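You operate a simulated robot arm through the tools that you are given. There is no shell and no other tool. Be economical: measure what you need, move in short steps, check, and stop when the job is done.

You run a simulated robot arm. Do the job below in one go: nothing can be reset, and whatever is moved stays where it is left.

## Task
Rinse the pink and teal cups and stand them on the dish rack.
Fine: on its lower shelf; tap off. Set down upright: pink cup, teal cup. What is to be rubbed or washed off counts as gone when no trace of it is left.
Where things are to end (x, y in the base frame): pink cup within 60 mm of [890, 560]; teal cup within 60 mm of [1000, 550].

The check looks at the end state, three seconds after you hand in, the way a careful person would. Anything else that was tipped, shoved, dropped, spilled or broken makes it a failure.

## Robot
A 7-joint arm with a two-finger parallel gripper, fixed in place. Base frame: the origin is at the foot of the arm, x ahead of it, y to its left, z up; the work surface is at about z = 900. Readings come in mm, rad, newtons and seconds.
Its first joint turns from -2.897 to 2.897 rad. Payload 4.4 kg.
The tool frame sits at the grasp point between the pads (the TCP): z along the fingers, y along the line on which they close. The tips reach 23 mm beyond it. The gripper opens to 94 mm. The fingers are 38 mm wide and 10 mm thick; the gripper's body (54 by 96 mm) begins 39 mm behind the TCP.
Orientation is that of the tool frame in the base frame, as [roll, pitch, yaw] about the fixed x, y, z axes, in that order (R = Rz(yaw) Ry(pitch) Rx(roll)). With the fingers straight down and closing along the base's y, the tool's x points along the base's -x, its y along +y and its z along -z.

## Interface
- The arm moves only by the tool apply_moves. Its arguments are lists of equal length, an entry for each row: "xyz": the shift along the base's x, y, z in mm, a list of three; "rot": the turn, a rotation vector about the base's x, y, z in rad, a list of three; "grip": the gripper command, from -1 (shut) to 1 (fully open), values between in proportion. In form: {"xyz": [[tx, ty, tz], ...], "rot": [[wx, wy, wz], ...], "grip": [grip, ...]}. A call has 1 to 8 rows; each row shifts and turns the commanded pose from where the row before left it. Each row takes 0.2 s and may step no farther than 50 mm and 0.15 rad from the row before; otherwise, or with a gripper value out of range, the whole call is refused. Where a pose cannot be reached the arm comes as near as it can. A force on the tool above 40 N (or 10 N above the force at the start of the call, whichever is more), or a blocked arm, ends the call early, and 0.2 s more pass. The fingers move at their own pace (about 72 mm/s each) and stop on an object; they squeeze with about 28 N. The grip force told is the motor's: it shows also when the fingers shut on nothing. Time passes only in rows, and 0.2 s behind the last, so rows that do not move let the fingers close. The reply holds the time, the measured pose of the TCP, the force on the tool along the base axes, the opening and the grip force, in the units named above and with some noise, with the torque about the TCP (base axes, N m) and any sound that the robot's microphone picked up.
- Cameras (640 x 400 px; columns grow to the right, rows downward): "scene" is fixed at [49.7, 500.8, 1475.8]; the picture's right is [-0.27, -0.96, 0.00], its down [-0.49, 0.14, -0.86] and it looks along [0.83, -0.23, -0.51] (base axes); focal length 345 px, centre (320, 200). "wrist" rides on the gripper at [86, 16, -74] in the tool frame; the picture's right is [-0.18, 0.98, 0.00], its down [-0.58, -0.11, -0.81] and it looks along [-0.79, -0.15, 0.59] (tool axes); focal length 243 px, centre (320, 200). There is no depth. A picture from a camera that has moved, and an enlarged one, comes with that camera's place and axes in the base frame and with its lens.
- snapshot(camera): a new picture of that camera. The clock stands still meanwhile.
- inspect(camera, box): a new picture of the part [left, top, right, bottom] of that camera's present view, enlarged. The clock stands still meanwhile.
- close_job(): hands the job in; it is judged then, once.

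Go step by step. Nothing tells you positions but the pictures and the camera data: compare them with the known pose of the tool, close in by small moves and look again before you grip or let go. The budget is 120 turns and 84 pictures, counting those below and the enlarged ones. Unless the task says otherwise, let go and move clear before handing in, and close with one line.

The tools are called after "Request:" as name(argument=value, ...) on one line, values as JSON. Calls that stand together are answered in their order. apply_moves: Moves the arm, as the interface text tells. Its arguments: {"type":"object","properties":{"xyz":{"type":"array","items":{"type":"array","items":{"type":"number"}}},"rot":{"type":"array","items":{"type":"array","items":{"type":"number"}}},"grip":{"type":"array","items":{"type":"number"}}},"required":["xyz","rot","grip"]} The other tools are called the same way: snapshot (camera) takes a picture; inspect (camera, box) takes an enlarged picture of a part of a camera's view; close_job () hands the job in.

At the start:

```text
time: 0.0
eef_pos: [686.4, 342.6, 1181.1]
tcp_rot: [3.141, -0.001, 3.141]
contact_force: [-0.1, -0.4, 0.4]
wrist_torque: [-0.03, 0.02, 0.0]
width: 93.7
gripper_force: 0.1
```

scene: 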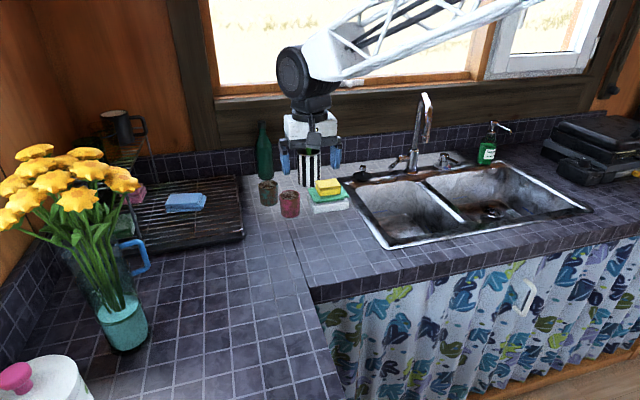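
wrist: 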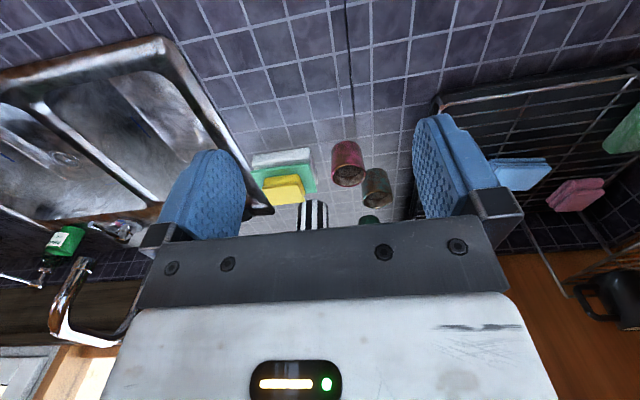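

I see a pink and a teal/green cup between the sink and the dish rack, with sponges nearby. I'll look closer at the cups, the rack and the tap.

Request:
inspect(camera="scene", box=[230, 110, 370, 230])

Request:
inspect(camera="scene", box=[90, 90, 260, 260])

Request:
inspect(camera="scene", box=[340, 80, 600, 250])

```text
3.33 times, centred on (300, 170) of scene
camera zoom: at [49.7, 500.8, 1475.8], right [-0.27, -0.96, 0.0], down [-0.49, 0.14, -0.86], along [0.83, -0.23, -0.51], focal length 1150 px, centre (387, 300)
```

zoom: 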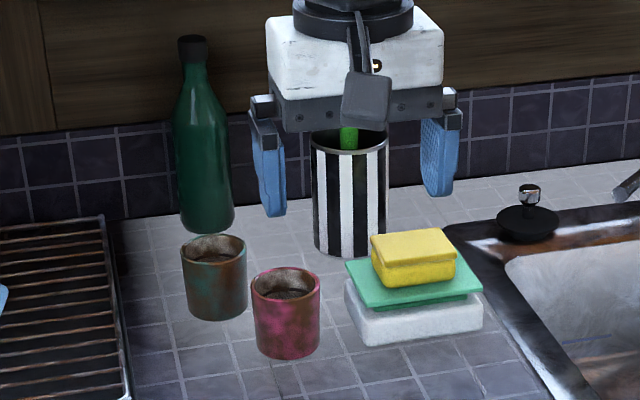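

```text
2.35 times, centred on (175, 175) of scene
camera zoom: at [49.7, 500.8, 1475.8], right [-0.27, -0.96, 0.0], down [-0.49, 0.14, -0.86], along [0.83, -0.23, -0.51], focal length 812 px, centre (661, 259)
```

zoom: 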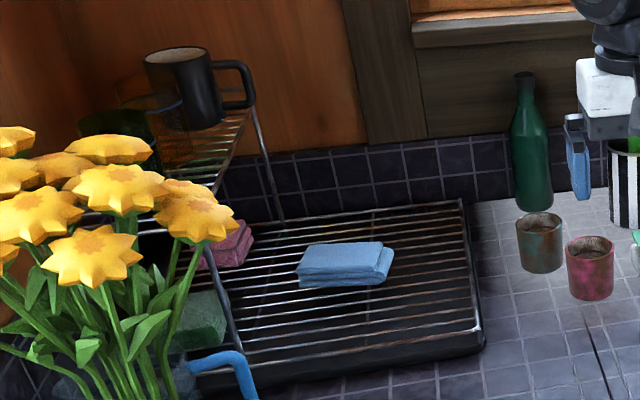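

```text
2.35 times, centred on (470, 165) of scene
camera zoom: at [49.7, 500.8, 1475.8], right [-0.27, -0.96, 0.0], down [-0.49, 0.14, -0.86], along [0.83, -0.23, -0.51], focal length 812 px, centre (-33, 282)
```

zoom: 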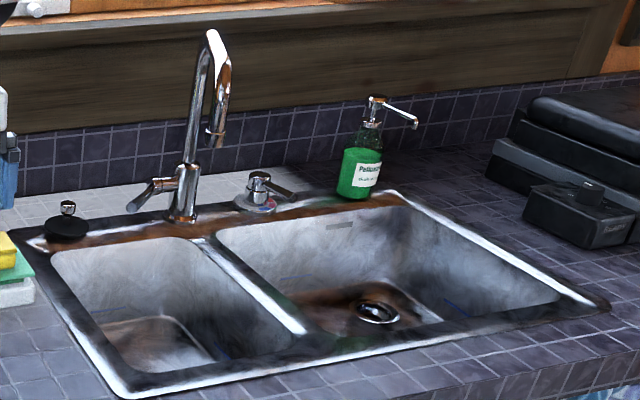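

The pink cup seems to stand near (937, 351) and the teal one near (1017, 405), both far out, so the tool will have to be tilted. I'll move the wrist camera over toward the sink to study the tap and its lever.

Request:
apply_moves(xyz=[[0, -50, 0], [0, -50, 0], [0, -50, 0], [0, -50, 0], [0, -50, 0], [0, -50, 0], [0, -50, 0], [0, -50, 0]], rot=[[0, 0, 0], [0, 0, 0], [0, 0, 0], [0, 0, 0], [0, 0, 0], [0, 0, 0], [0, 0, 0], [0, 0, 0]], grip=[1, 1, 1, 1, 1, 1, 1, 1])

Request:
snapshot(camera="wrist")

Request:
snapshot(camera="scene")

```text
time: 1.8
eef_pos: [685.1, -57.7, 1179.8]
tcp_rot: [-3.141, 0.001, -3.142]
contact_force: [1.0, -0.2, -0.1]
wrist_torque: [0.02, 0.03, -0.02]
width: 94.1
gripper_force: 0.0
```

```text
78 pictures are left
camera wrist: at [597.6, -41.0, 1254.0], right [0.18, 0.98, 0.0], down [0.58, -0.11, 0.81], along [0.79, -0.15, -0.59], focal length 243 px, centre (320, 200)
```

wrist: 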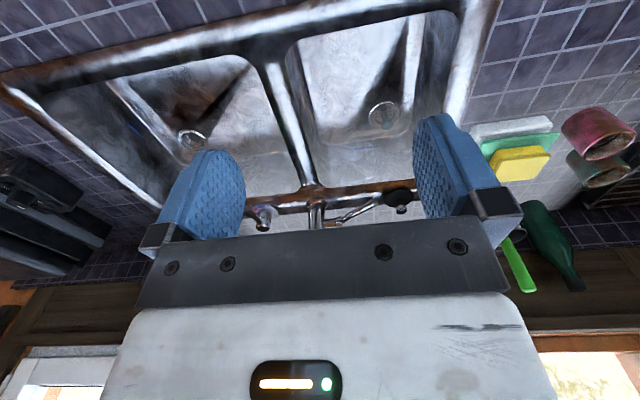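

```text
77 pictures are left
```

scene: 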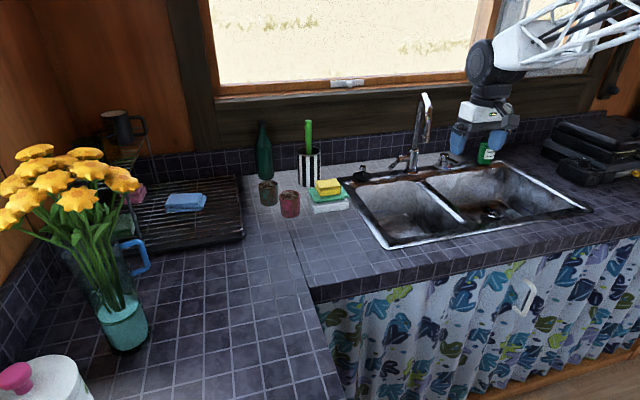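

The wrist view is inverted and the gripper hides the upper tap. I'll rise and move forward to look down at the tap from above.

Request:
apply_moves(xyz=[[0, 0, 50], [0, 0, 50], [0, 0, 50], [20, 0, 45], [40, 0, 20]], rot=[[0, 0, 0], [0, 0.1, 0], [0, 0.1, 0], [0, 0.1, 0], [0, 0.1, 0]], grip=[1, 1, 1, 1, 1])

Request:
snapshot(camera="wrist")

Request:
inspect(camera="scene", box=[330, 80, 490, 180])

```text
time: 3.0
eef_pos: [745.7, -59.7, 1396.9]
tcp_rot: [-3.142, -0.399, 3.141]
contact_force: [-0.1, 0.1, 0.4]
wrist_torque: [0.04, -0.06, -0.01]
width: 94.1
gripper_force: 0.0
```

```text
76 pictures are left
camera wrist: at [693.8, -42.7, 1499.5], right [0.17, 0.98, -0.07], down [0.85, -0.11, 0.52], along [0.5, -0.15, -0.85], focal length 243 px, centre (320, 200)
```

wrist: 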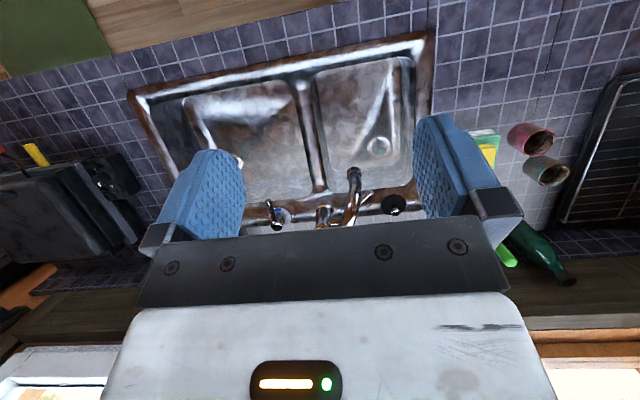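

```text
4.00 times, centred on (410, 130) of scene
camera zoom: at [49.7, 500.8, 1475.8], right [-0.27, -0.96, 0.0], down [-0.49, 0.14, -0.86], along [0.83, -0.23, -0.51], focal length 1380 px, centre (-40, 480)
```

zoom: 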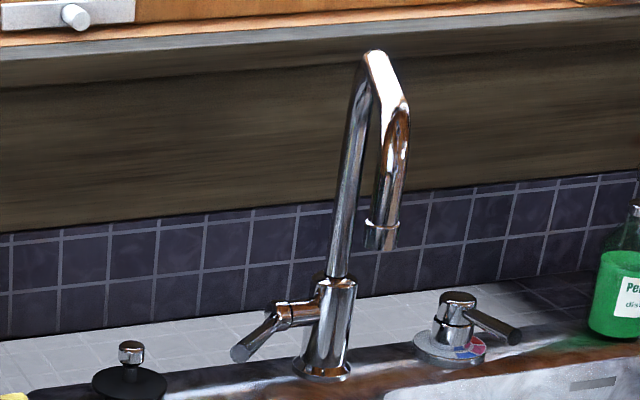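

The outlet is at about (878, -44, 1117), swivelled over the left basin. I'll enlarge the lever area next.

Request:
inspect(camera="wrist", box=[250, 150, 430, 240])

Request:
inspect(camera="scene", box=[380, 135, 480, 185])

```text
3.56 times, centred on (340, 195) of wrist
camera zoom: at [693.8, -42.7, 1499.5], right [0.17, 0.98, -0.07], down [0.85, -0.11, 0.52], along [0.5, -0.15, -0.85], focal length 863 px, centre (249, 218)
```

zoom: 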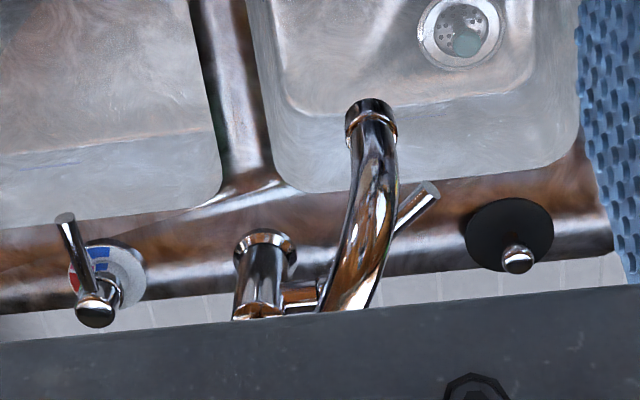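

```text
6.40 times, centred on (430, 160) of scene
camera zoom: at [49.7, 500.8, 1475.8], right [-0.27, -0.96, 0.0], down [-0.49, 0.14, -0.86], along [0.83, -0.23, -0.51], focal length 2208 px, centre (-384, 456)
```

zoom: 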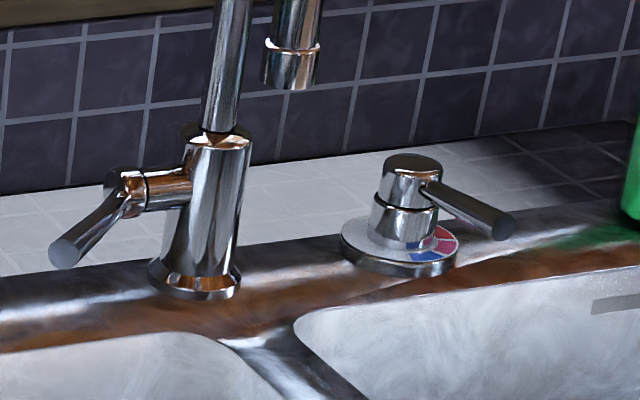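

Left lever: hub near (1078, -86, 970), end near (1003, -8, 968). I'll reorient the tool (yaw -45°, tilted about 40° toward the tap) and come in from the +y side, clear of the spout.

Request:
apply_moves(xyz=[[0, 20, 0], [0, 30, 0], [0, 30, -20], [0, 30, -30], [0, 30, -30], [0, 20, -40], [0, 0, -40], [0, 0, -40]], rot=[[0, -0.13, 0], [0, -0.14, 0], [0, -0.13, 0], [0, 0, -0.14], [0, 0, -0.14], [0, 0, -0.14], [0, 0, -0.14], [0, 0, -0.14]], grip=[1, 1, 1, 1, 1, 0.5, 0, 0])

Request:
apply_moves(xyz=[[25, 0, -20], [25, 0, -20], [25, 0, -20], [25, 0, -20], [25, 0, -20]], rot=[[0, 0, -0.085], [-0.1, -0.1, 0], [-0.1, -0.1, 0], [-0.1, -0.1, 0], [-0.1, -0.1, 0]], grip=[0, 0, 0, 0, 0])

Request:
snapshot(camera="wrist")

Request:
snapshot(camera="scene")

```text
time: 4.8
eef_pos: [742.3, 100.7, 1195.1]
tcp_rot: [3.141, 0.001, 2.441]
contact_force: [0.6, 0.2, 0.2]
wrist_torque: [-0.02, -0.03, 0.01]
width: 47.1
gripper_force: 0.0
```

```text
time: 6.0
eef_pos: [871.4, 102.1, 1095.8]
tcp_rot: [3.141, 0.566, 2.356]
contact_force: [0.7, 0.1, 0.4]
wrist_torque: [0.02, 0.0, 0.01]
width: 47.0
gripper_force: 0.0
```

```text
72 pictures are left
camera wrist: at [802.4, 194.3, 1112.3], right [0.8, 0.59, 0.1], down [-0.04, -0.12, 0.99], along [0.59, -0.8, -0.07], focal length 243 px, centre (320, 200)
```

wrist: 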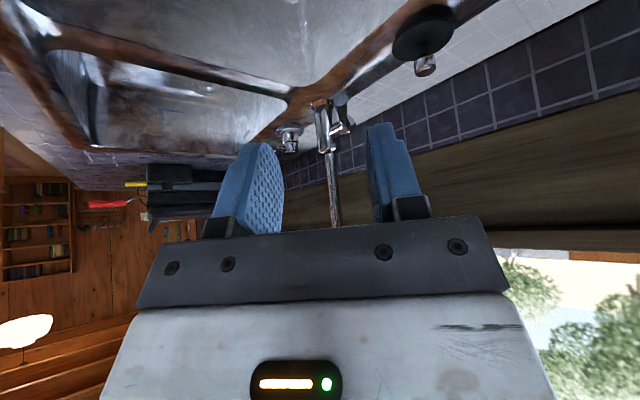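

```text
71 pictures are left
```

scene: 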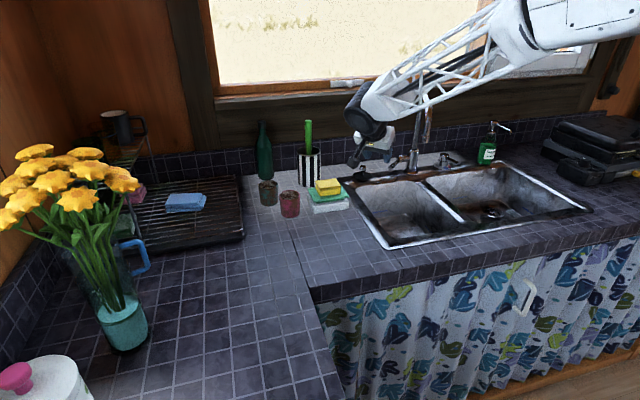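

The tap lever is now visible between the fingers; I'll enlarge it.

Request:
inspect(camera="wrist", box=[260, 70, 400, 160])

Request:
inspect(camera="scene", box=[340, 90, 480, 180])

```text
4.44 times, centred on (330, 115) of wrist
camera zoom: at [802.4, 194.3, 1112.3], right [0.8, 0.59, 0.1], down [-0.04, -0.12, 0.99], along [0.59, -0.8, -0.07], focal length 1078 px, centre (276, 578)
```

zoom: 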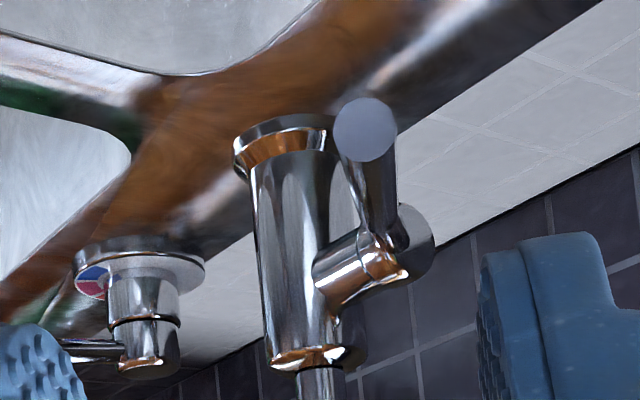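

```text
4.44 times, centred on (410, 135) of scene
camera zoom: at [49.7, 500.8, 1475.8], right [-0.27, -0.96, 0.0], down [-0.49, 0.14, -0.86], along [0.83, -0.23, -0.51], focal length 1534 px, centre (-80, 489)
```

zoom: 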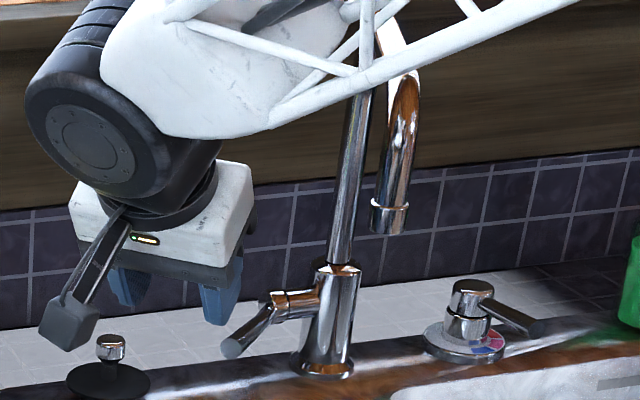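

The lever end is at (999, -9, 975), with the hub on a horizontal stub. I'll move to a pre-grasp point 100 mm back along the tool axis and check the clearance to the spout.

Request:
apply_moves(xyz=[[32, -26, -12], [32, -26, -12], [31, -26, -13]], rot=[[0, 0, 0], [0, 0, 0], [0, 0, 0]], grip=[0, 0, 0])

Request:
inspect(camera="scene", box=[320, 60, 500, 190])

Request:
snapshot(camera="wrist")

```text
time: 6.8
eef_pos: [964.7, 25.6, 1058.3]
tcp_rot: [3.141, 0.567, 2.356]
contact_force: [0.5, -0.1, 1.0]
wrist_torque: [0.02, 0.02, -0.01]
width: 46.9
gripper_force: 0.0
```

```text
3.08 times, centred on (410, 125) of scene
camera zoom: at [49.7, 500.8, 1475.8], right [-0.27, -0.96, 0.0], down [-0.49, 0.14, -0.86], along [0.83, -0.23, -0.51], focal length 1062 px, centre (43, 431)
```

zoom: 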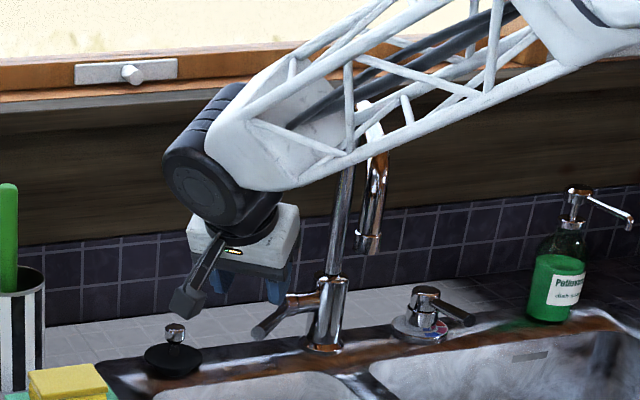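

```text
67 pictures are left
camera wrist: at [896.4, 116.4, 1075.0], right [0.8, 0.59, 0.1], down [-0.04, -0.12, 0.99], along [0.59, -0.8, -0.07], focal length 243 px, centre (320, 200)
```

wrist: 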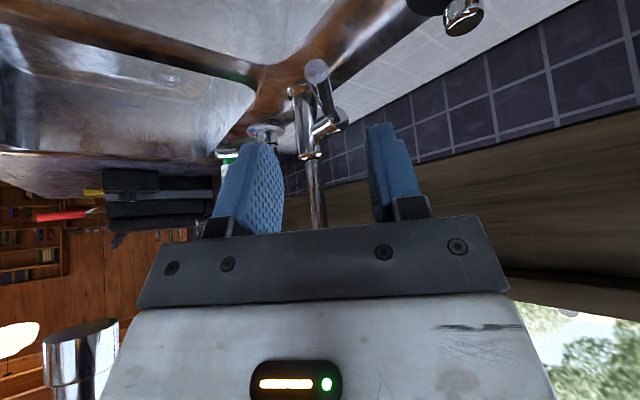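

The forearm would pass near the spout, so I'll lean the hand further to +y, rotating about -x, and lower slightly.

Request:
apply_moves(xyz=[[0, 10, 0], [0, 5, 0], [12, -12, -35]], rot=[[-0.12, 0, 0], [-0.12, 0, 0], [-0.12, 0, 0]], grip=[0, 0, 0])

Request:
snapshot(camera="wrist")

Request:
inspect(camera="scene", box=[320, 60, 500, 190])

```text
time: 7.6
eef_pos: [979.8, 28.5, 1026.3]
tcp_rot: [-2.778, 0.795, 2.587]
contact_force: [0.4, 0.7, 1.1]
wrist_torque: [0.04, 0.0, 0.02]
width: 46.6
gripper_force: 0.1
```

```text
66 pictures are left
camera wrist: at [911.5, 120.6, 1009.1], right [0.81, 0.58, -0.11], down [-0.04, 0.24, 0.97], along [0.59, -0.78, 0.22], focal length 243 px, centre (320, 200)
```

wrist: 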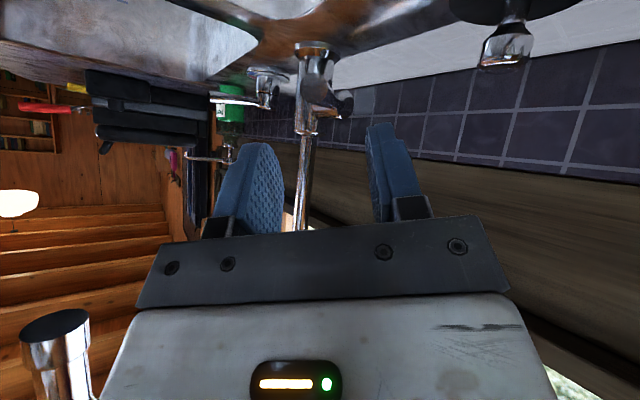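

```text
3.08 times, centred on (410, 125) of scene
camera zoom: at [49.7, 500.8, 1475.8], right [-0.27, -0.96, 0.0], down [-0.49, 0.14, -0.86], along [0.83, -0.23, -0.51], focal length 1062 px, centre (43, 431)
```

zoom: 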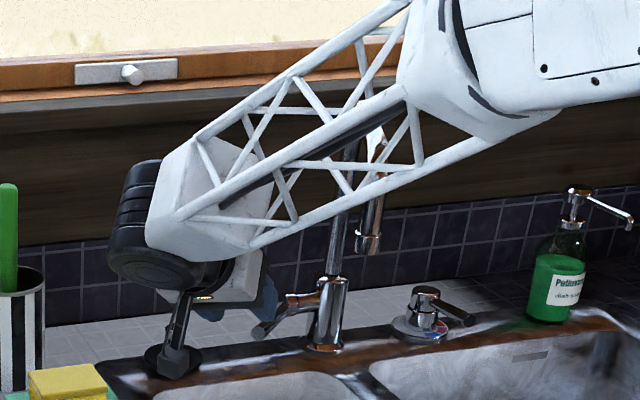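

Aligned with the lever end; I'll advance along the tool axis.

Request:
apply_moves(xyz=[[8, -14, -17], [8, -14, -17], [8, -14, -17]], rot=[[0, 0, 0], [0, 0, 0], [0, 0, 0]], grip=[0, 0, 0])

Request:
snapshot(camera="wrist")

Request:
inspect(camera="scene", box=[320, 60, 500, 190])

```text
time: 8.4
eef_pos: [1003.5, -13.8, 972.8]
tcp_rot: [-2.779, 0.793, 2.588]
contact_force: [0.3, -0.9, 0.2]
wrist_torque: [0.05, -0.03, 0.0]
width: 46.8
gripper_force: 0.1
```

```text
64 pictures are left
camera wrist: at [935.0, 77.3, 956.2], right [0.8, 0.58, -0.11], down [-0.04, 0.24, 0.97], along [0.59, -0.78, 0.21], focal length 243 px, centre (320, 200)
```

wrist: 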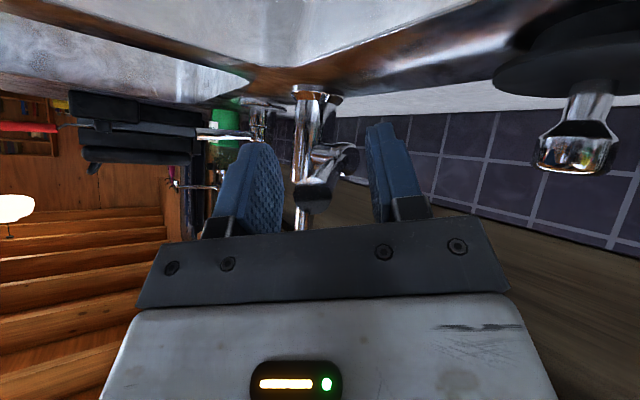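

```text
3.08 times, centred on (410, 125) of scene
camera zoom: at [49.7, 500.8, 1475.8], right [-0.27, -0.96, 0.0], down [-0.49, 0.14, -0.86], along [0.83, -0.23, -0.51], focal length 1062 px, centre (43, 431)
```

zoom: 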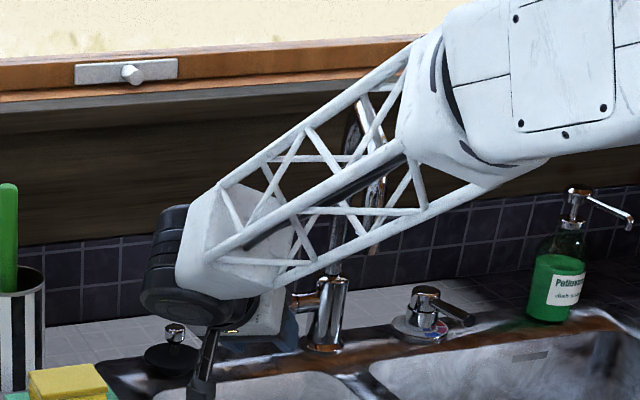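

The lever is between the pads. I'll close gently on it, then try a small lift.

Request:
apply_moves(xyz=[[0, 0, 0], [0, 0, 0], [0, 0, 0]], rot=[[0, 0, 0], [0, 0, 0], [0, 0, 0]], grip=[-0.5, -1, -1])

Request:
apply_moves(xyz=[[0, 0, 8], [0, 0, 8]], rot=[[0, 0, 0], [0, 0, 0]], grip=[-1, -1])

Request:
snapshot(camera="wrist")

```text
time: 9.2
eef_pos: [1003.7, -14.9, 973.0]
tcp_rot: [-2.777, 0.793, 2.589]
contact_force: [-28.3, -16.3, 4.1]
wrist_torque: [0.22, -0.18, 1.67]
width: 17.1
gripper_force: 45.4
```

```text
time: 9.8
eef_pos: [1003.5, -15.6, 988.9]
tcp_rot: [-2.779, 0.791, 2.589]
contact_force: [3.9, -2.0, -15.5]
wrist_torque: [1.28, 0.85, 1.46]
width: 18.2
gripper_force: 45.0
```

```text
62 pictures are left
camera wrist: at [934.8, 76.7, 971.7], right [0.8, 0.58, -0.11], down [-0.04, 0.24, 0.97], along [0.59, -0.78, 0.21], focal length 243 px, centre (320, 200)
```

wrist: 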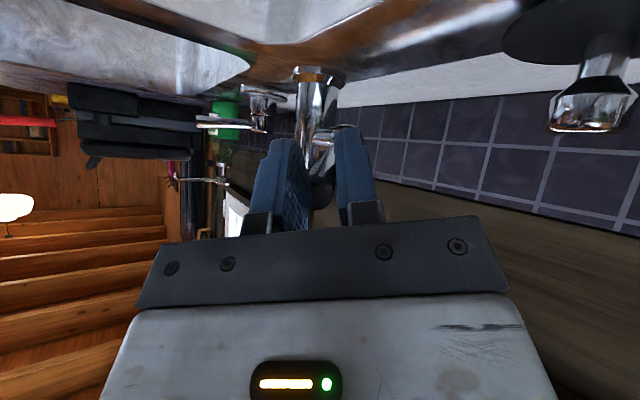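

Lifted 16 mm with 15 N of resistance. I'll lift some more and look at the outlet for water.

Request:
apply_moves(xyz=[[0, 0, 8], [0, 0, 8]], rot=[[0, 0, 0], [0, 0, 0]], grip=[-1, -1])

Request:
inspect(camera="scene", box=[320, 80, 500, 230])

Request:
snapshot(camera="wrist")

```text
time: 10.4
eef_pos: [1004.4, -14.7, 1004.7]
tcp_rot: [-2.779, 0.795, 2.59]
contact_force: [11.9, 1.0, -3.3]
wrist_torque: [0.35, -0.38, 1.52]
width: 18.4
gripper_force: 45.0
stopped in row 2: the force on the tool passed its limit at 46 N (the readings are from after the stop); the commanded pose is now the measured one
```

```text
2.67 times, centred on (410, 155) of scene
camera zoom: at [49.7, 500.8, 1475.8], right [-0.27, -0.96, 0.0], down [-0.49, 0.14, -0.86], along [0.83, -0.23, -0.51], focal length 920 px, centre (80, 320)
```

zoom: 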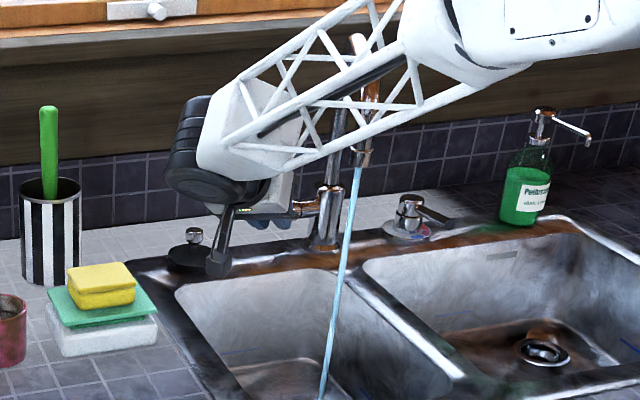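

```text
60 pictures are left
camera wrist: at [934.6, 77.4, 987.7], right [0.8, 0.59, -0.11], down [-0.04, 0.24, 0.97], along [0.6, -0.77, 0.21], focal length 243 px, centre (320, 200)
```

wrist: 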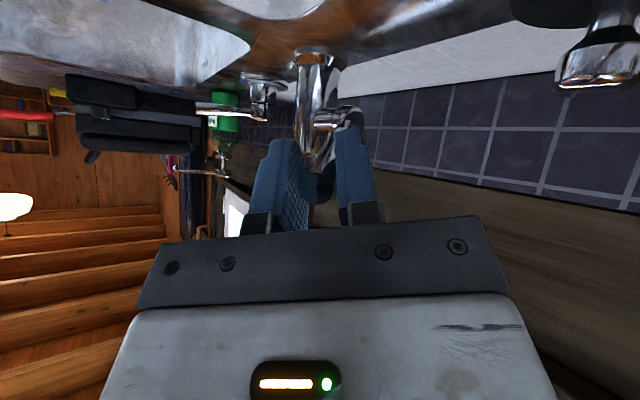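

Water is running straight down at about (878, -43). I'll release the lever and back out along the tool axis.

Request:
apply_moves(xyz=[[0, 0, 0], [0, 0, 0], [-16, 25, 28], [-16, 25, 28], [-16, 25, 28], [-16, 25, 28], [-16, 25, 28]], rot=[[0, 0, 0], [0, 0, 0], [0, 0, 0], [0, 0, 0], [0, 0, 0], [0, 0, 0], [0, 0, 0]], grip=[0.2, 0.3, 0.3, 0.3, 0.3, 0.3, 0.3])

Request:
snapshot(camera="scene")

```text
time: 12.0
eef_pos: [923.0, 109.3, 1145.9]
tcp_rot: [-2.781, 0.792, 2.589]
contact_force: [-0.7, -0.6, -0.3]
wrist_torque: [0.0, -0.02, -0.01]
width: 61.0
gripper_force: 0.1
```

```text
59 pictures are left
```

scene: 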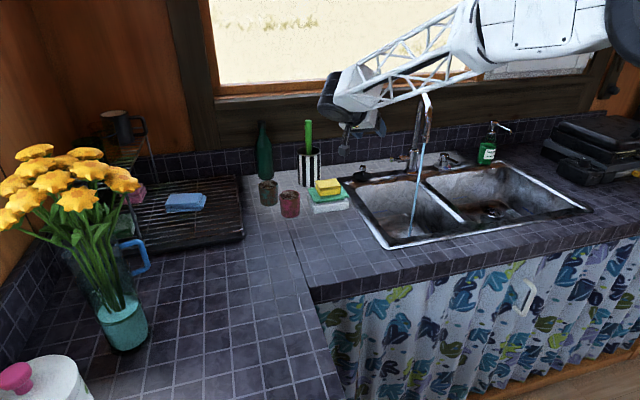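

Now to fetch the pink cup. I'll straighten the tool, turn it to the cup's bearing (+0.36 rad) and stop above and short of it.

Request:
apply_moves(xyz=[[-15, 20, 10], [-15, 20, 10], [-15, 20, 10], [-10, 20, 0], [-10, 20, 0], [-10, 20, 0], [-10, 20, 0]], rot=[[0.12, 0, 0], [0.12, 0, 0], [0.12, 0, 0], [0.1, 0.1, 0], [0.1, 0.1, 0], [0.1, 0.1, 0], [0.1, 0.1, 0]], grip=[0.5, 0.5, 0.5, 0.5, 0.5, 0.5, 0.5])

Request:
apply_moves(xyz=[[0, 10, 0], [0, 10, 0], [0, 10, 0], [0, 10, 0], [0, 10, 0], [0, 10, 0], [0, 0, 0], [0, 0, 0]], rot=[[0, 0, 0.143], [0, 0, 0.143], [0, 0, 0.143], [0, 0, 0.143], [0, 0, 0.143], [0, 0, 0.143], [0, 0, 0.143], [0, 0, 0.143]], grip=[0.7, 0.7, 0.7, 0.7, 0.7, 0.7, 0.7, 0.7])

Request:
apply_moves(xyz=[[0, 0, -40], [0, 0, -40], [0, 0, -40]], rot=[[0.052, -0.1405, 0], [0.052, -0.1405, 0], [0.052, -0.1405, 0]], grip=[0.7, 0.7, 0.7])

Request:
snapshot(camera="wrist")

Request:
inspect(camera="scene", box=[230, 110, 370, 230])

```text
time: 13.6
eef_pos: [837.5, 250.2, 1175.7]
tcp_rot: [3.138, -0.001, 2.356]
contact_force: [-0.9, 0.4, 0.6]
wrist_torque: [-0.05, -0.01, 0.02]
width: 70.6
gripper_force: 0.0
```

```text
time: 15.4
eef_pos: [837.8, 310.6, 1175.4]
tcp_rot: [3.138, 0.002, -2.781]
contact_force: [1.2, 0.8, -0.2]
wrist_torque: [0.02, -0.02, 0.0]
width: 79.7
gripper_force: 0.0
```

```text
time: 16.2
eef_pos: [839.6, 311.2, 1055.0]
tcp_rot: [3.141, 0.453, -2.781]
contact_force: [0.0, -0.2, -0.8]
wrist_torque: [0.01, 0.05, 0.0]
width: 79.9
gripper_force: 0.1
```

```text
58 pictures are left
camera wrist: at [729.7, 288.5, 1083.9], right [-0.19, 0.98, 0.08], down [0.2, -0.04, 0.98], along [0.96, 0.2, -0.18], focal length 243 px, centre (320, 200)
```

wrist: 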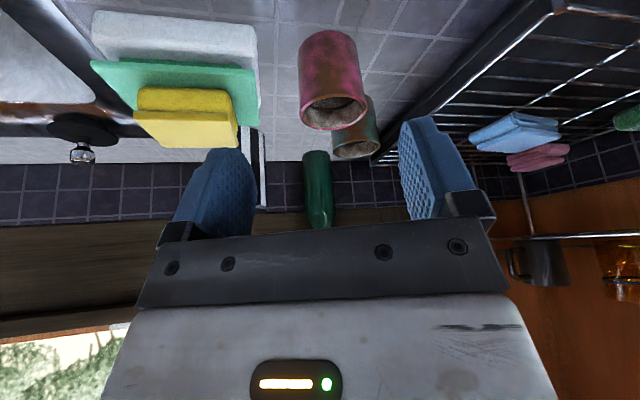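

```text
3.33 times, centred on (300, 170) of scene
camera zoom: at [49.7, 500.8, 1475.8], right [-0.27, -0.96, 0.0], down [-0.49, 0.14, -0.86], along [0.83, -0.23, -0.51], focal length 1150 px, centre (387, 300)
```

zoom: 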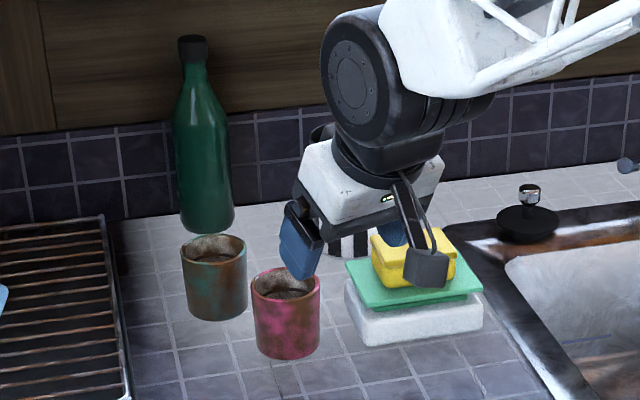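

Triangulated: pink cup centre (931, 350), rim z≈965, diameter 64. The sponge stack edge at y≈283 leaves room. I'll move to 100 mm back along the approach, then in.

Request:
apply_moves(xyz=[[25, 12, -6], [25, 12, -6], [20, 8, -45]], rot=[[0, 0, 0], [0, 0, 0], [0, 0, 0]], grip=[0.7, 0.7, 0.7])

Request:
snapshot(camera="wrist")

Request:
inspect(camera="scene", box=[230, 110, 370, 230])

```text
time: 17.0
eef_pos: [909.6, 343.0, 1000.4]
tcp_rot: [3.139, 0.453, -2.782]
contact_force: [0.1, -0.4, 0.5]
wrist_torque: [-0.05, 0.03, 0.02]
width: 79.9
gripper_force: 0.2
```

```text
56 pictures are left
camera wrist: at [799.4, 319.6, 1029.4], right [-0.19, 0.98, 0.08], down [0.2, -0.04, 0.98], along [0.96, 0.2, -0.18], focal length 243 px, centre (320, 200)
```

wrist: 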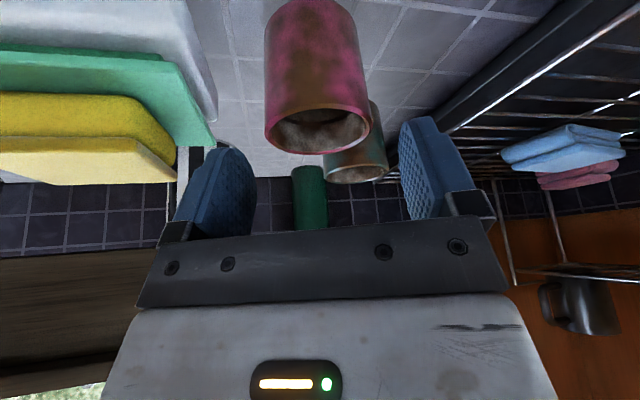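

```text
3.33 times, centred on (300, 170) of scene
camera zoom: at [49.7, 500.8, 1475.8], right [-0.27, -0.96, 0.0], down [-0.49, 0.14, -0.86], along [0.83, -0.23, -0.51], focal length 1150 px, centre (387, 300)
```

zoom: 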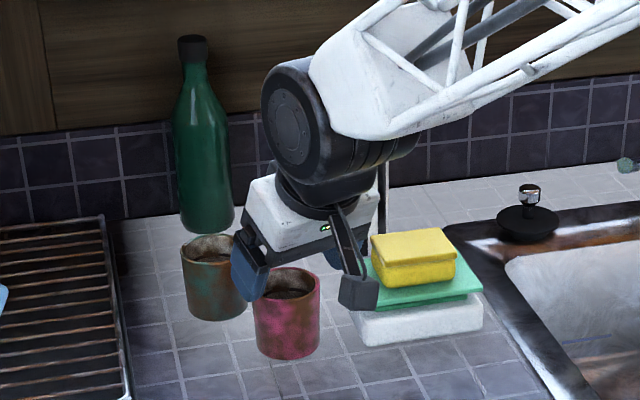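

Aligned. Descending along the tool axis and closing on the pink cup.

Request:
apply_moves(xyz=[[7, 2, -16], [7, 2, -16], [6, 2, -16], [0, 0, 0], [0, 0, 0], [0, 0, 0]], rot=[[0, 0, 0], [0, 0, 0], [0, 0, 0], [0, 0, 0], [0, 0, 0], [0, 0, 0]], grip=[0.7, 0.7, 0.7, 0.2, -0.3, -0.3])

Request:
inspect(camera="scene", box=[230, 110, 370, 230])

```text
time: 18.4
eef_pos: [928.1, 348.3, 950.0]
tcp_rot: [3.14, 0.452, -2.782]
contact_force: [0.1, 0.2, -0.7]
wrist_torque: [-0.01, -0.03, 0.02]
width: 60.6
gripper_force: 27.5
```

```text
3.33 times, centred on (300, 170) of scene
camera zoom: at [49.7, 500.8, 1475.8], right [-0.27, -0.96, 0.0], down [-0.49, 0.14, -0.86], along [0.83, -0.23, -0.51], focal length 1150 px, centre (387, 300)
```

zoom: 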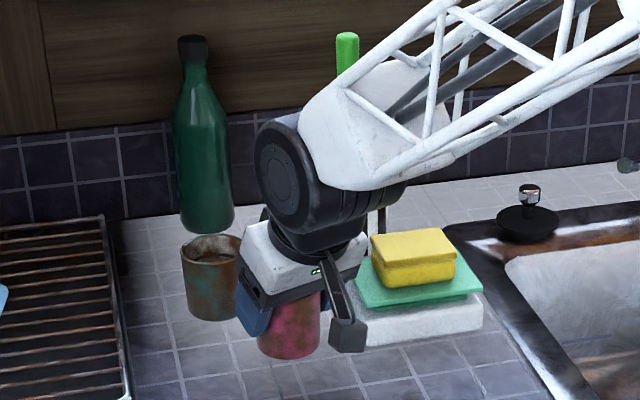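

The pink cup is held. I'll lift it and carry it toward the sink, staying short of the spout.

Request:
apply_moves(xyz=[[0, 0, 20], [0, 0, 50], [0, 0, 45], [-25, -45, 0], [-25, -45, 0], [-20, -45, 0], [0, -45, 0], [0, -45, 0]], rot=[[0, 0, 0], [0, 0, 0], [0, 0, 0], [0, 0, -0.09], [0, 0, -0.09], [0, 0, -0.09], [0, 0, -0.09], [0, 0, 0]], grip=[-0.3, -0.3, -0.3, -0.3, -0.3, -0.3, -0.3, -0.3])

Request:
apply_moves(xyz=[[0, -30, -20], [0, -30, -25], [0, -10, -20]], rot=[[0, 0, 0], [0, 0, 0], [0, 0, 0]], grip=[-0.3, -0.3, -0.3])

Request:
inspect(camera="scene", box=[300, 60, 500, 240])

Request:
snapshot(camera="wrist")

```text
refused: row 4 steps farther than a row can; nothing moved
```

```text
time: 18.8
eef_pos: [930.1, 328.1, 942.6]
tcp_rot: [3.137, 0.462, -2.783]
contact_force: [-0.3, 19.1, 1.7]
wrist_torque: [-0.16, 0.04, -0.15]
width: 60.2
gripper_force: 28.2
stopped in row 1: the force on the tool passed its limit at 76 N (the readings are from after the stop); the commanded pose is now the measured one
```

```text
2.22 times, centred on (400, 150) of scene
camera zoom: at [49.7, 500.8, 1475.8], right [-0.27, -0.96, 0.0], down [-0.49, 0.14, -0.86], along [0.83, -0.23, -0.51], focal length 767 px, centre (142, 311)
```

zoom: 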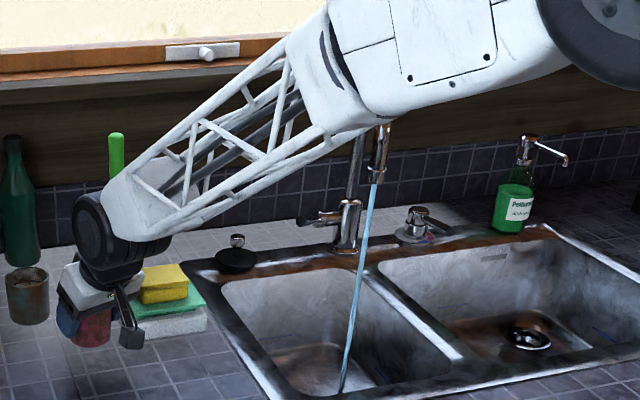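

```text
52 pictures are left
camera wrist: at [820.4, 304.5, 970.5], right [-0.19, 0.98, 0.08], down [0.19, -0.05, 0.98], along [0.96, 0.21, -0.18], focal length 243 px, centre (320, 200)
```

wrist: 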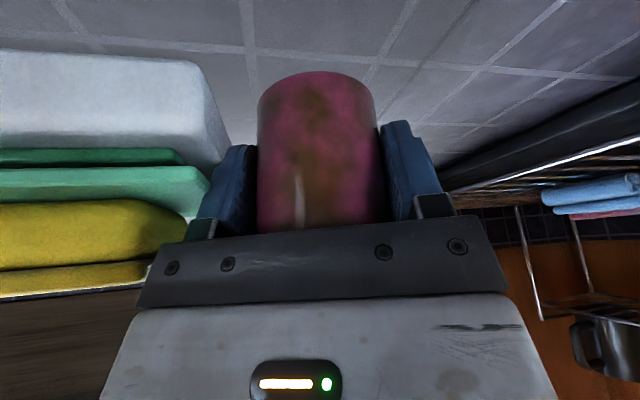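

The first call was refused and the second dragged the cup about 20 mm; the stack appears unmoved. I'll lift straight up now, one call at a time.

Request:
apply_moves(xyz=[[0, 8, 8], [0, 6, 20], [0, 0, 45], [0, 0, 45]], rot=[[0, 0, 0], [0, 0, 0], [0, 0, 0], [0, 0, 0]], grip=[-0.3, -0.3, -0.3, -0.3])

Request:
inspect(camera="scene", box=[230, 110, 370, 230])

Request:
snapshot(camera="wrist")

```text
time: 19.8
eef_pos: [927.7, 341.1, 1058.2]
tcp_rot: [3.14, 0.46, -2.78]
contact_force: [-0.7, -0.2, -1.9]
wrist_torque: [0.04, 0.0, -0.01]
width: 60.3
gripper_force: 28.4
```

```text
3.33 times, centred on (300, 170) of scene
camera zoom: at [49.7, 500.8, 1475.8], right [-0.27, -0.96, 0.0], down [-0.49, 0.14, -0.86], along [0.83, -0.23, -0.51], focal length 1150 px, centre (387, 300)
```

zoom: 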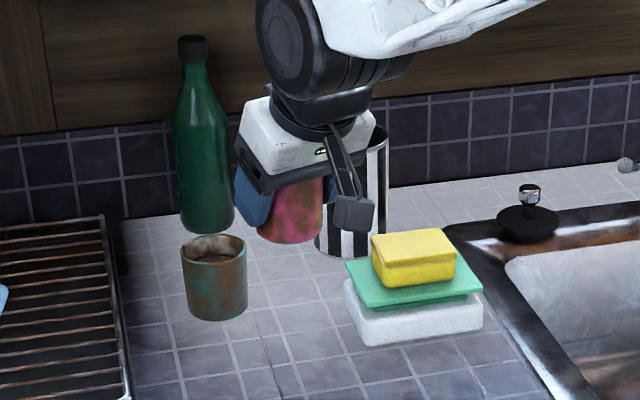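

```text
50 pictures are left
camera wrist: at [818.8, 317.8, 1087.1], right [-0.19, 0.98, 0.08], down [0.19, -0.05, 0.98], along [0.96, 0.2, -0.18], focal length 243 px, centre (320, 200)
```

wrist: 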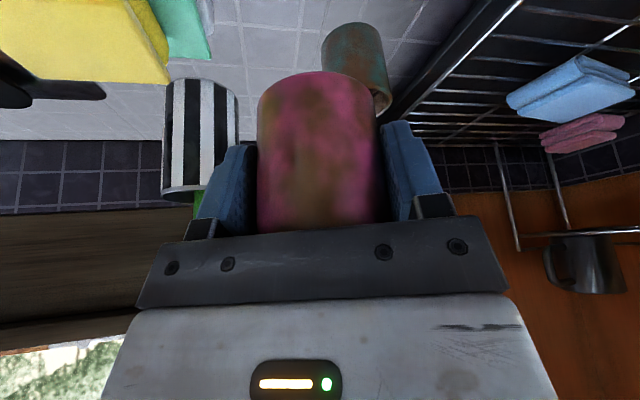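

The stack is unmoved and the cup is held. Carrying it toward the sink.

Request:
apply_moves(xyz=[[-15, -45, 0], [-15, -45, 0], [-15, -45, 0], [-12, -45, 0], [-10, -45, 0], [0, -45, -15], [0, -25, -30]], rot=[[0, 0, -0.09], [0, 0, -0.09], [0, 0, -0.09], [0, 0, -0.09], [0, 0, 0], [0, 0, 0], [0, 0, 0]], grip=[-0.3, -0.3, -0.3, -0.3, -0.3, -0.3, -0.3])

Request:
inspect(camera="scene", box=[300, 60, 500, 240])

Request:
snapshot(camera="wrist")

```text
time: 21.4
eef_pos: [864.1, 46.6, 1017.5]
tcp_rot: [3.139, 0.462, 3.14]
contact_force: [-0.2, -0.2, -0.4]
wrist_torque: [0.02, 0.01, 0.01]
width: 60.6
gripper_force: 27.9
```

```text
2.22 times, centred on (400, 150) of scene
camera zoom: at [49.7, 500.8, 1475.8], right [-0.27, -0.96, 0.0], down [-0.49, 0.14, -0.86], along [0.83, -0.23, -0.51], focal length 767 px, centre (142, 311)
```

zoom: 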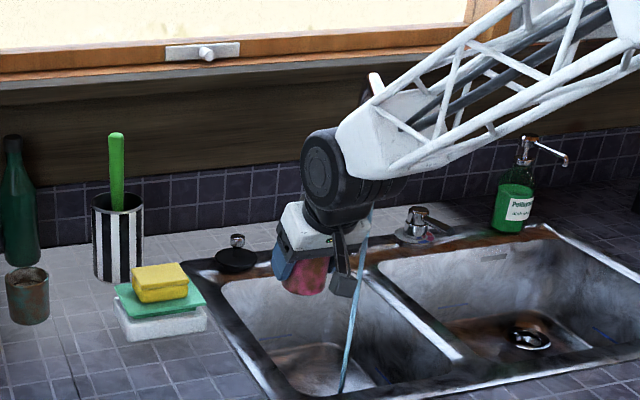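

```text
48 pictures are left
camera wrist: at [752.4, 63.6, 1045.2], right [0.17, 0.98, 0.08], down [0.16, -0.11, 0.98], along [0.97, -0.15, -0.18], focal length 243 px, centre (320, 200)
```

wrist: 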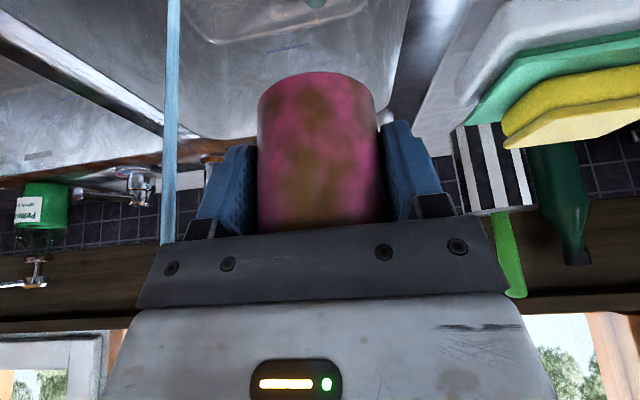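

The stream is confirmed at (876, -43). I'll slide the cup under it, keeping the hand behind the spout.

Request:
apply_moves(xyz=[[-8, -10, -15], [0, -30, -5], [0, -30, 0], [0, -20, 0], [0, 0, 0]], rot=[[0, 0, 0], [0, 0, 0], [0, 0, 0], [0, 0, 0], [0, 0, 0]], grip=[-0.3, -0.3, -0.3, -0.3, -0.3])

Request:
inspect(camera="scene", box=[340, 90, 480, 220])

Request:
snapshot(camera="wrist")

```text
time: 22.6
eef_pos: [853.8, -47.5, 997.8]
tcp_rot: [3.137, 0.459, 3.14]
contact_force: [-0.6, -0.2, -0.9]
wrist_torque: [0.0, 0.01, 0.01]
width: 60.2
gripper_force: 28.0
```

```text
3.08 times, centred on (410, 155) of scene
camera zoom: at [49.7, 500.8, 1475.8], right [-0.27, -0.96, 0.0], down [-0.49, 0.14, -0.86], along [0.83, -0.23, -0.51], focal length 1062 px, centre (43, 338)
```

zoom: 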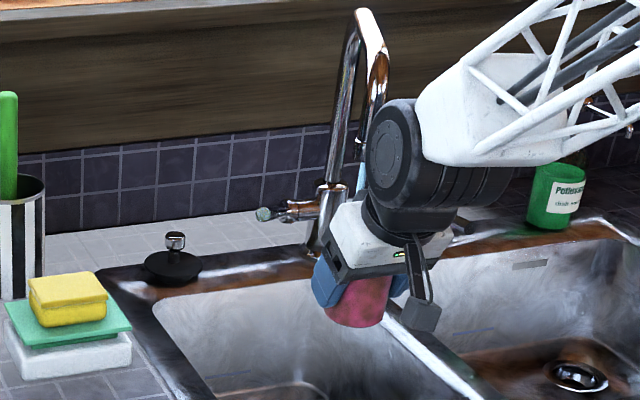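

```text
46 pictures are left
camera wrist: at [743.1, -30.0, 1024.1], right [0.17, 0.98, 0.08], down [0.16, -0.11, 0.98], along [0.97, -0.15, -0.18], focal length 243 px, centre (320, 200)
```

wrist: 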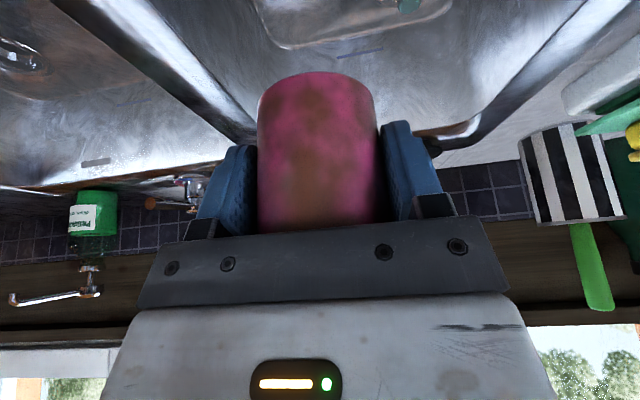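

The stream is now ending inside the cup. I'll wait a second or two and see whether the dirt fades.

Request:
apply_moves(xyz=[[0, 0, 0], [0, 0, 0], [0, 0, 0], [0, 0, 0], [0, 0, 0], [0, 0, 0], [0, 0, 0], [0, 0, 0]], rot=[[0, 0, 0], [0, 0, 0], [0, 0, 0], [0, 0, 0], [0, 0, 0], [0, 0, 0], [0, 0, 0], [0, 0, 0]], grip=[-0.3, -0.3, -0.3, -0.3, -0.3, -0.3, -0.3, -0.3])

Request:
snapshot(camera="wrist")

```text
time: 24.4
eef_pos: [852.7, -46.3, 994.8]
tcp_rot: [3.14, 0.459, 3.139]
contact_force: [0.1, 0.2, -2.0]
wrist_torque: [-0.05, 0.0, 0.02]
width: 60.1
gripper_force: 28.0
```

```text
45 pictures are left
camera wrist: at [743.1, -29.7, 1024.1], right [0.17, 0.98, 0.08], down [0.16, -0.11, 0.98], along [0.97, -0.15, -0.18], focal length 243 px, centre (320, 200)
```

wrist: 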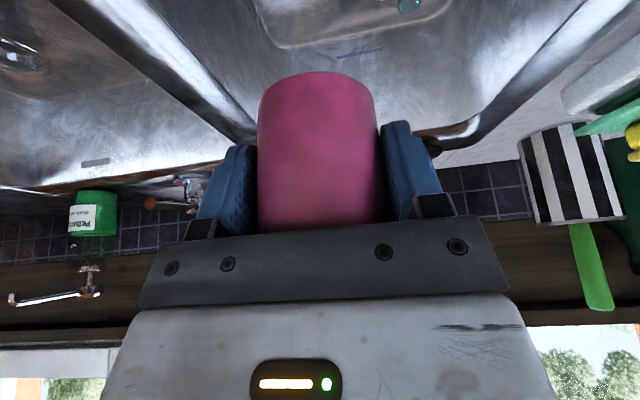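

The dirt is fading fast. I'll hold it there longer to be thorough.

Request:
apply_moves(xyz=[[0, 0, 0], [0, 0, 0], [0, 0, 0], [0, 0, 0], [0, 0, 0], [0, 0, 0], [0, 0, 0], [0, 0, 0]], rot=[[0, 0, 0], [0, 0, 0], [0, 0, 0], [0, 0, 0], [0, 0, 0], [0, 0, 0], [0, 0, 0], [0, 0, 0]], grip=[-0.3, -0.3, -0.3, -0.3, -0.3, -0.3, -0.3, -0.3])

Request:
apply_moves(xyz=[[0, 0, 0], [0, 0, 0], [0, 0, 0], [0, 0, 0], [0, 0, 0], [0, 0, 0], [0, 0, 0], [0, 0, 0]], rot=[[0, 0, 0], [0, 0, 0], [0, 0, 0], [0, 0, 0], [0, 0, 0], [0, 0, 0], [0, 0, 0], [0, 0, 0]], grip=[-0.3, -0.3, -0.3, -0.3, -0.3, -0.3, -0.3, -0.3])

Request:
inspect(camera="wrist", box=[230, 50, 420, 240])

```text
time: 26.2
eef_pos: [854.6, -45.8, 996.4]
tcp_rot: [3.139, 0.459, 3.139]
contact_force: [0.7, 0.0, -3.0]
wrist_torque: [-0.02, -0.02, -0.01]
width: 60.4
gripper_force: 27.9
```

```text
time: 28.0
eef_pos: [853.8, -46.1, 995.2]
tcp_rot: [3.139, 0.459, 3.14]
contact_force: [0.5, -0.4, -1.9]
wrist_torque: [0.03, 0.03, -0.03]
width: 60.1
gripper_force: 28.3
```

```text
2.11 times, centred on (325, 145) of wrist
camera zoom: at [743.1, -29.7, 1024.1], right [0.16, 0.98, 0.08], down [0.16, -0.11, 0.98], along [0.97, -0.15, -0.18], focal length 511 px, centre (310, 316)
```

zoom: 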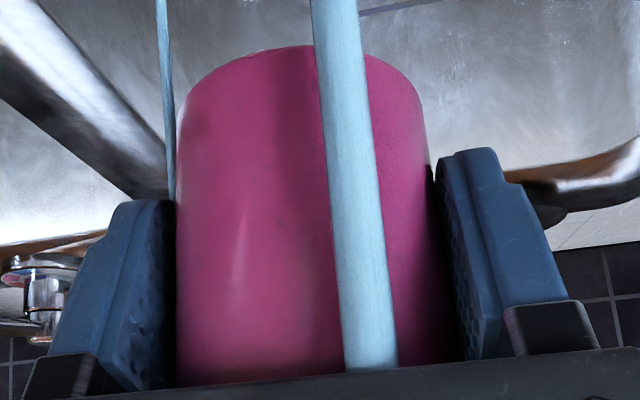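

The pink cup is clean and full. I'll move it out of the stream, still over the basin, and pour it out by rolling sideways.

Request:
apply_moves(xyz=[[0, 20, 0], [0, 25, 0], [0, 20, 10], [0, 0, 15], [0, 0, 15]], rot=[[0, 0, 0], [0, 0, 0], [0, 0, 0], [-0.14, 0, 0], [-0.14, 0, 0]], grip=[-0.3, -0.3, -0.3, -0.3, -0.3])

Request:
apply_moves(xyz=[[0, -3, 0], [0, -3, 0], [0, -3, 0], [0, -3, 0], [0, -3, 0], [0, 0, 0]], rot=[[-0.14, 0, 0], [-0.14, 0, 0], [-0.14, 0, 0], [-0.14, 0, 0], [-0.14, 0, 0], [-0.14, 0, 0]], grip=[-0.3, -0.3, -0.3, -0.3, -0.3, -0.3])

Request:
snapshot(camera="scene")

```text
time: 29.2
eef_pos: [854.5, 18.3, 1036.7]
tcp_rot: [-2.832, 0.438, -3.008]
contact_force: [0.1, -0.4, -2.1]
wrist_torque: [0.0, 0.0, 0.05]
width: 60.2
gripper_force: 27.8
```

```text
time: 30.6
eef_pos: [855.9, 5.6, 1036.3]
tcp_rot: [-1.98, 0.196, -2.722]
contact_force: [0.4, 0.2, -0.9]
wrist_torque: [0.02, -0.02, 0.02]
width: 60.1
gripper_force: 27.6
```

```text
43 pictures are left
```

scene: 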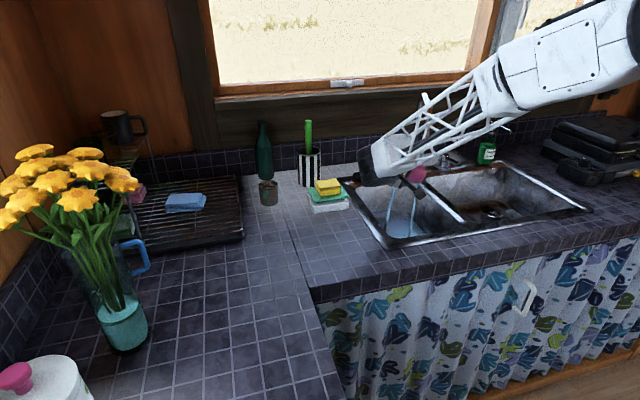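

Water is pouring out into the basin. I'll roll a bit more to empty it, then check the cup and the basin's water level.

Request:
apply_moves(xyz=[[0, 0, 0], [0, 0, 0], [0, 0, 0], [0, 0, 0], [0, 0, 0]], rot=[[-0.14, 0, 0], [-0.14, 0, 0], [-0.14, 0, 0], [-0.1, 0, 0], [0, 0, 0]], grip=[-0.3, -0.3, -0.3, -0.3, -0.3])

Request:
inspect(camera="scene", box=[330, 130, 510, 250])

```text
time: 31.8
eef_pos: [855.1, 5.2, 1034.3]
tcp_rot: [-1.509, -0.03, -2.682]
contact_force: [0.9, 0.7, -1.7]
wrist_torque: [0.02, -0.03, 0.0]
width: 60.0
gripper_force: 28.0
```

```text
3.33 times, centred on (420, 190) of scene
camera zoom: at [49.7, 500.8, 1475.8], right [-0.27, -0.96, 0.0], down [-0.49, 0.14, -0.86], along [0.83, -0.23, -0.51], focal length 1150 px, centre (-13, 233)
```

zoom: 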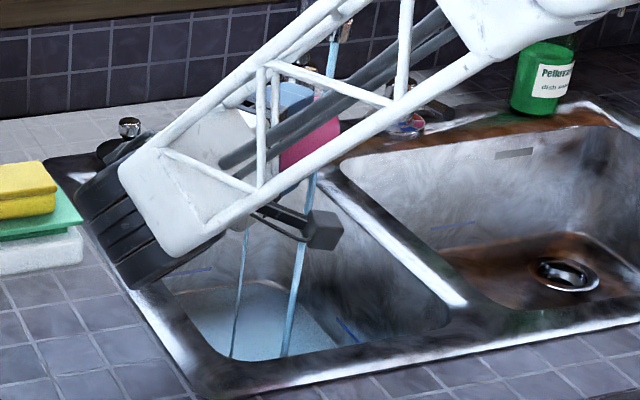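

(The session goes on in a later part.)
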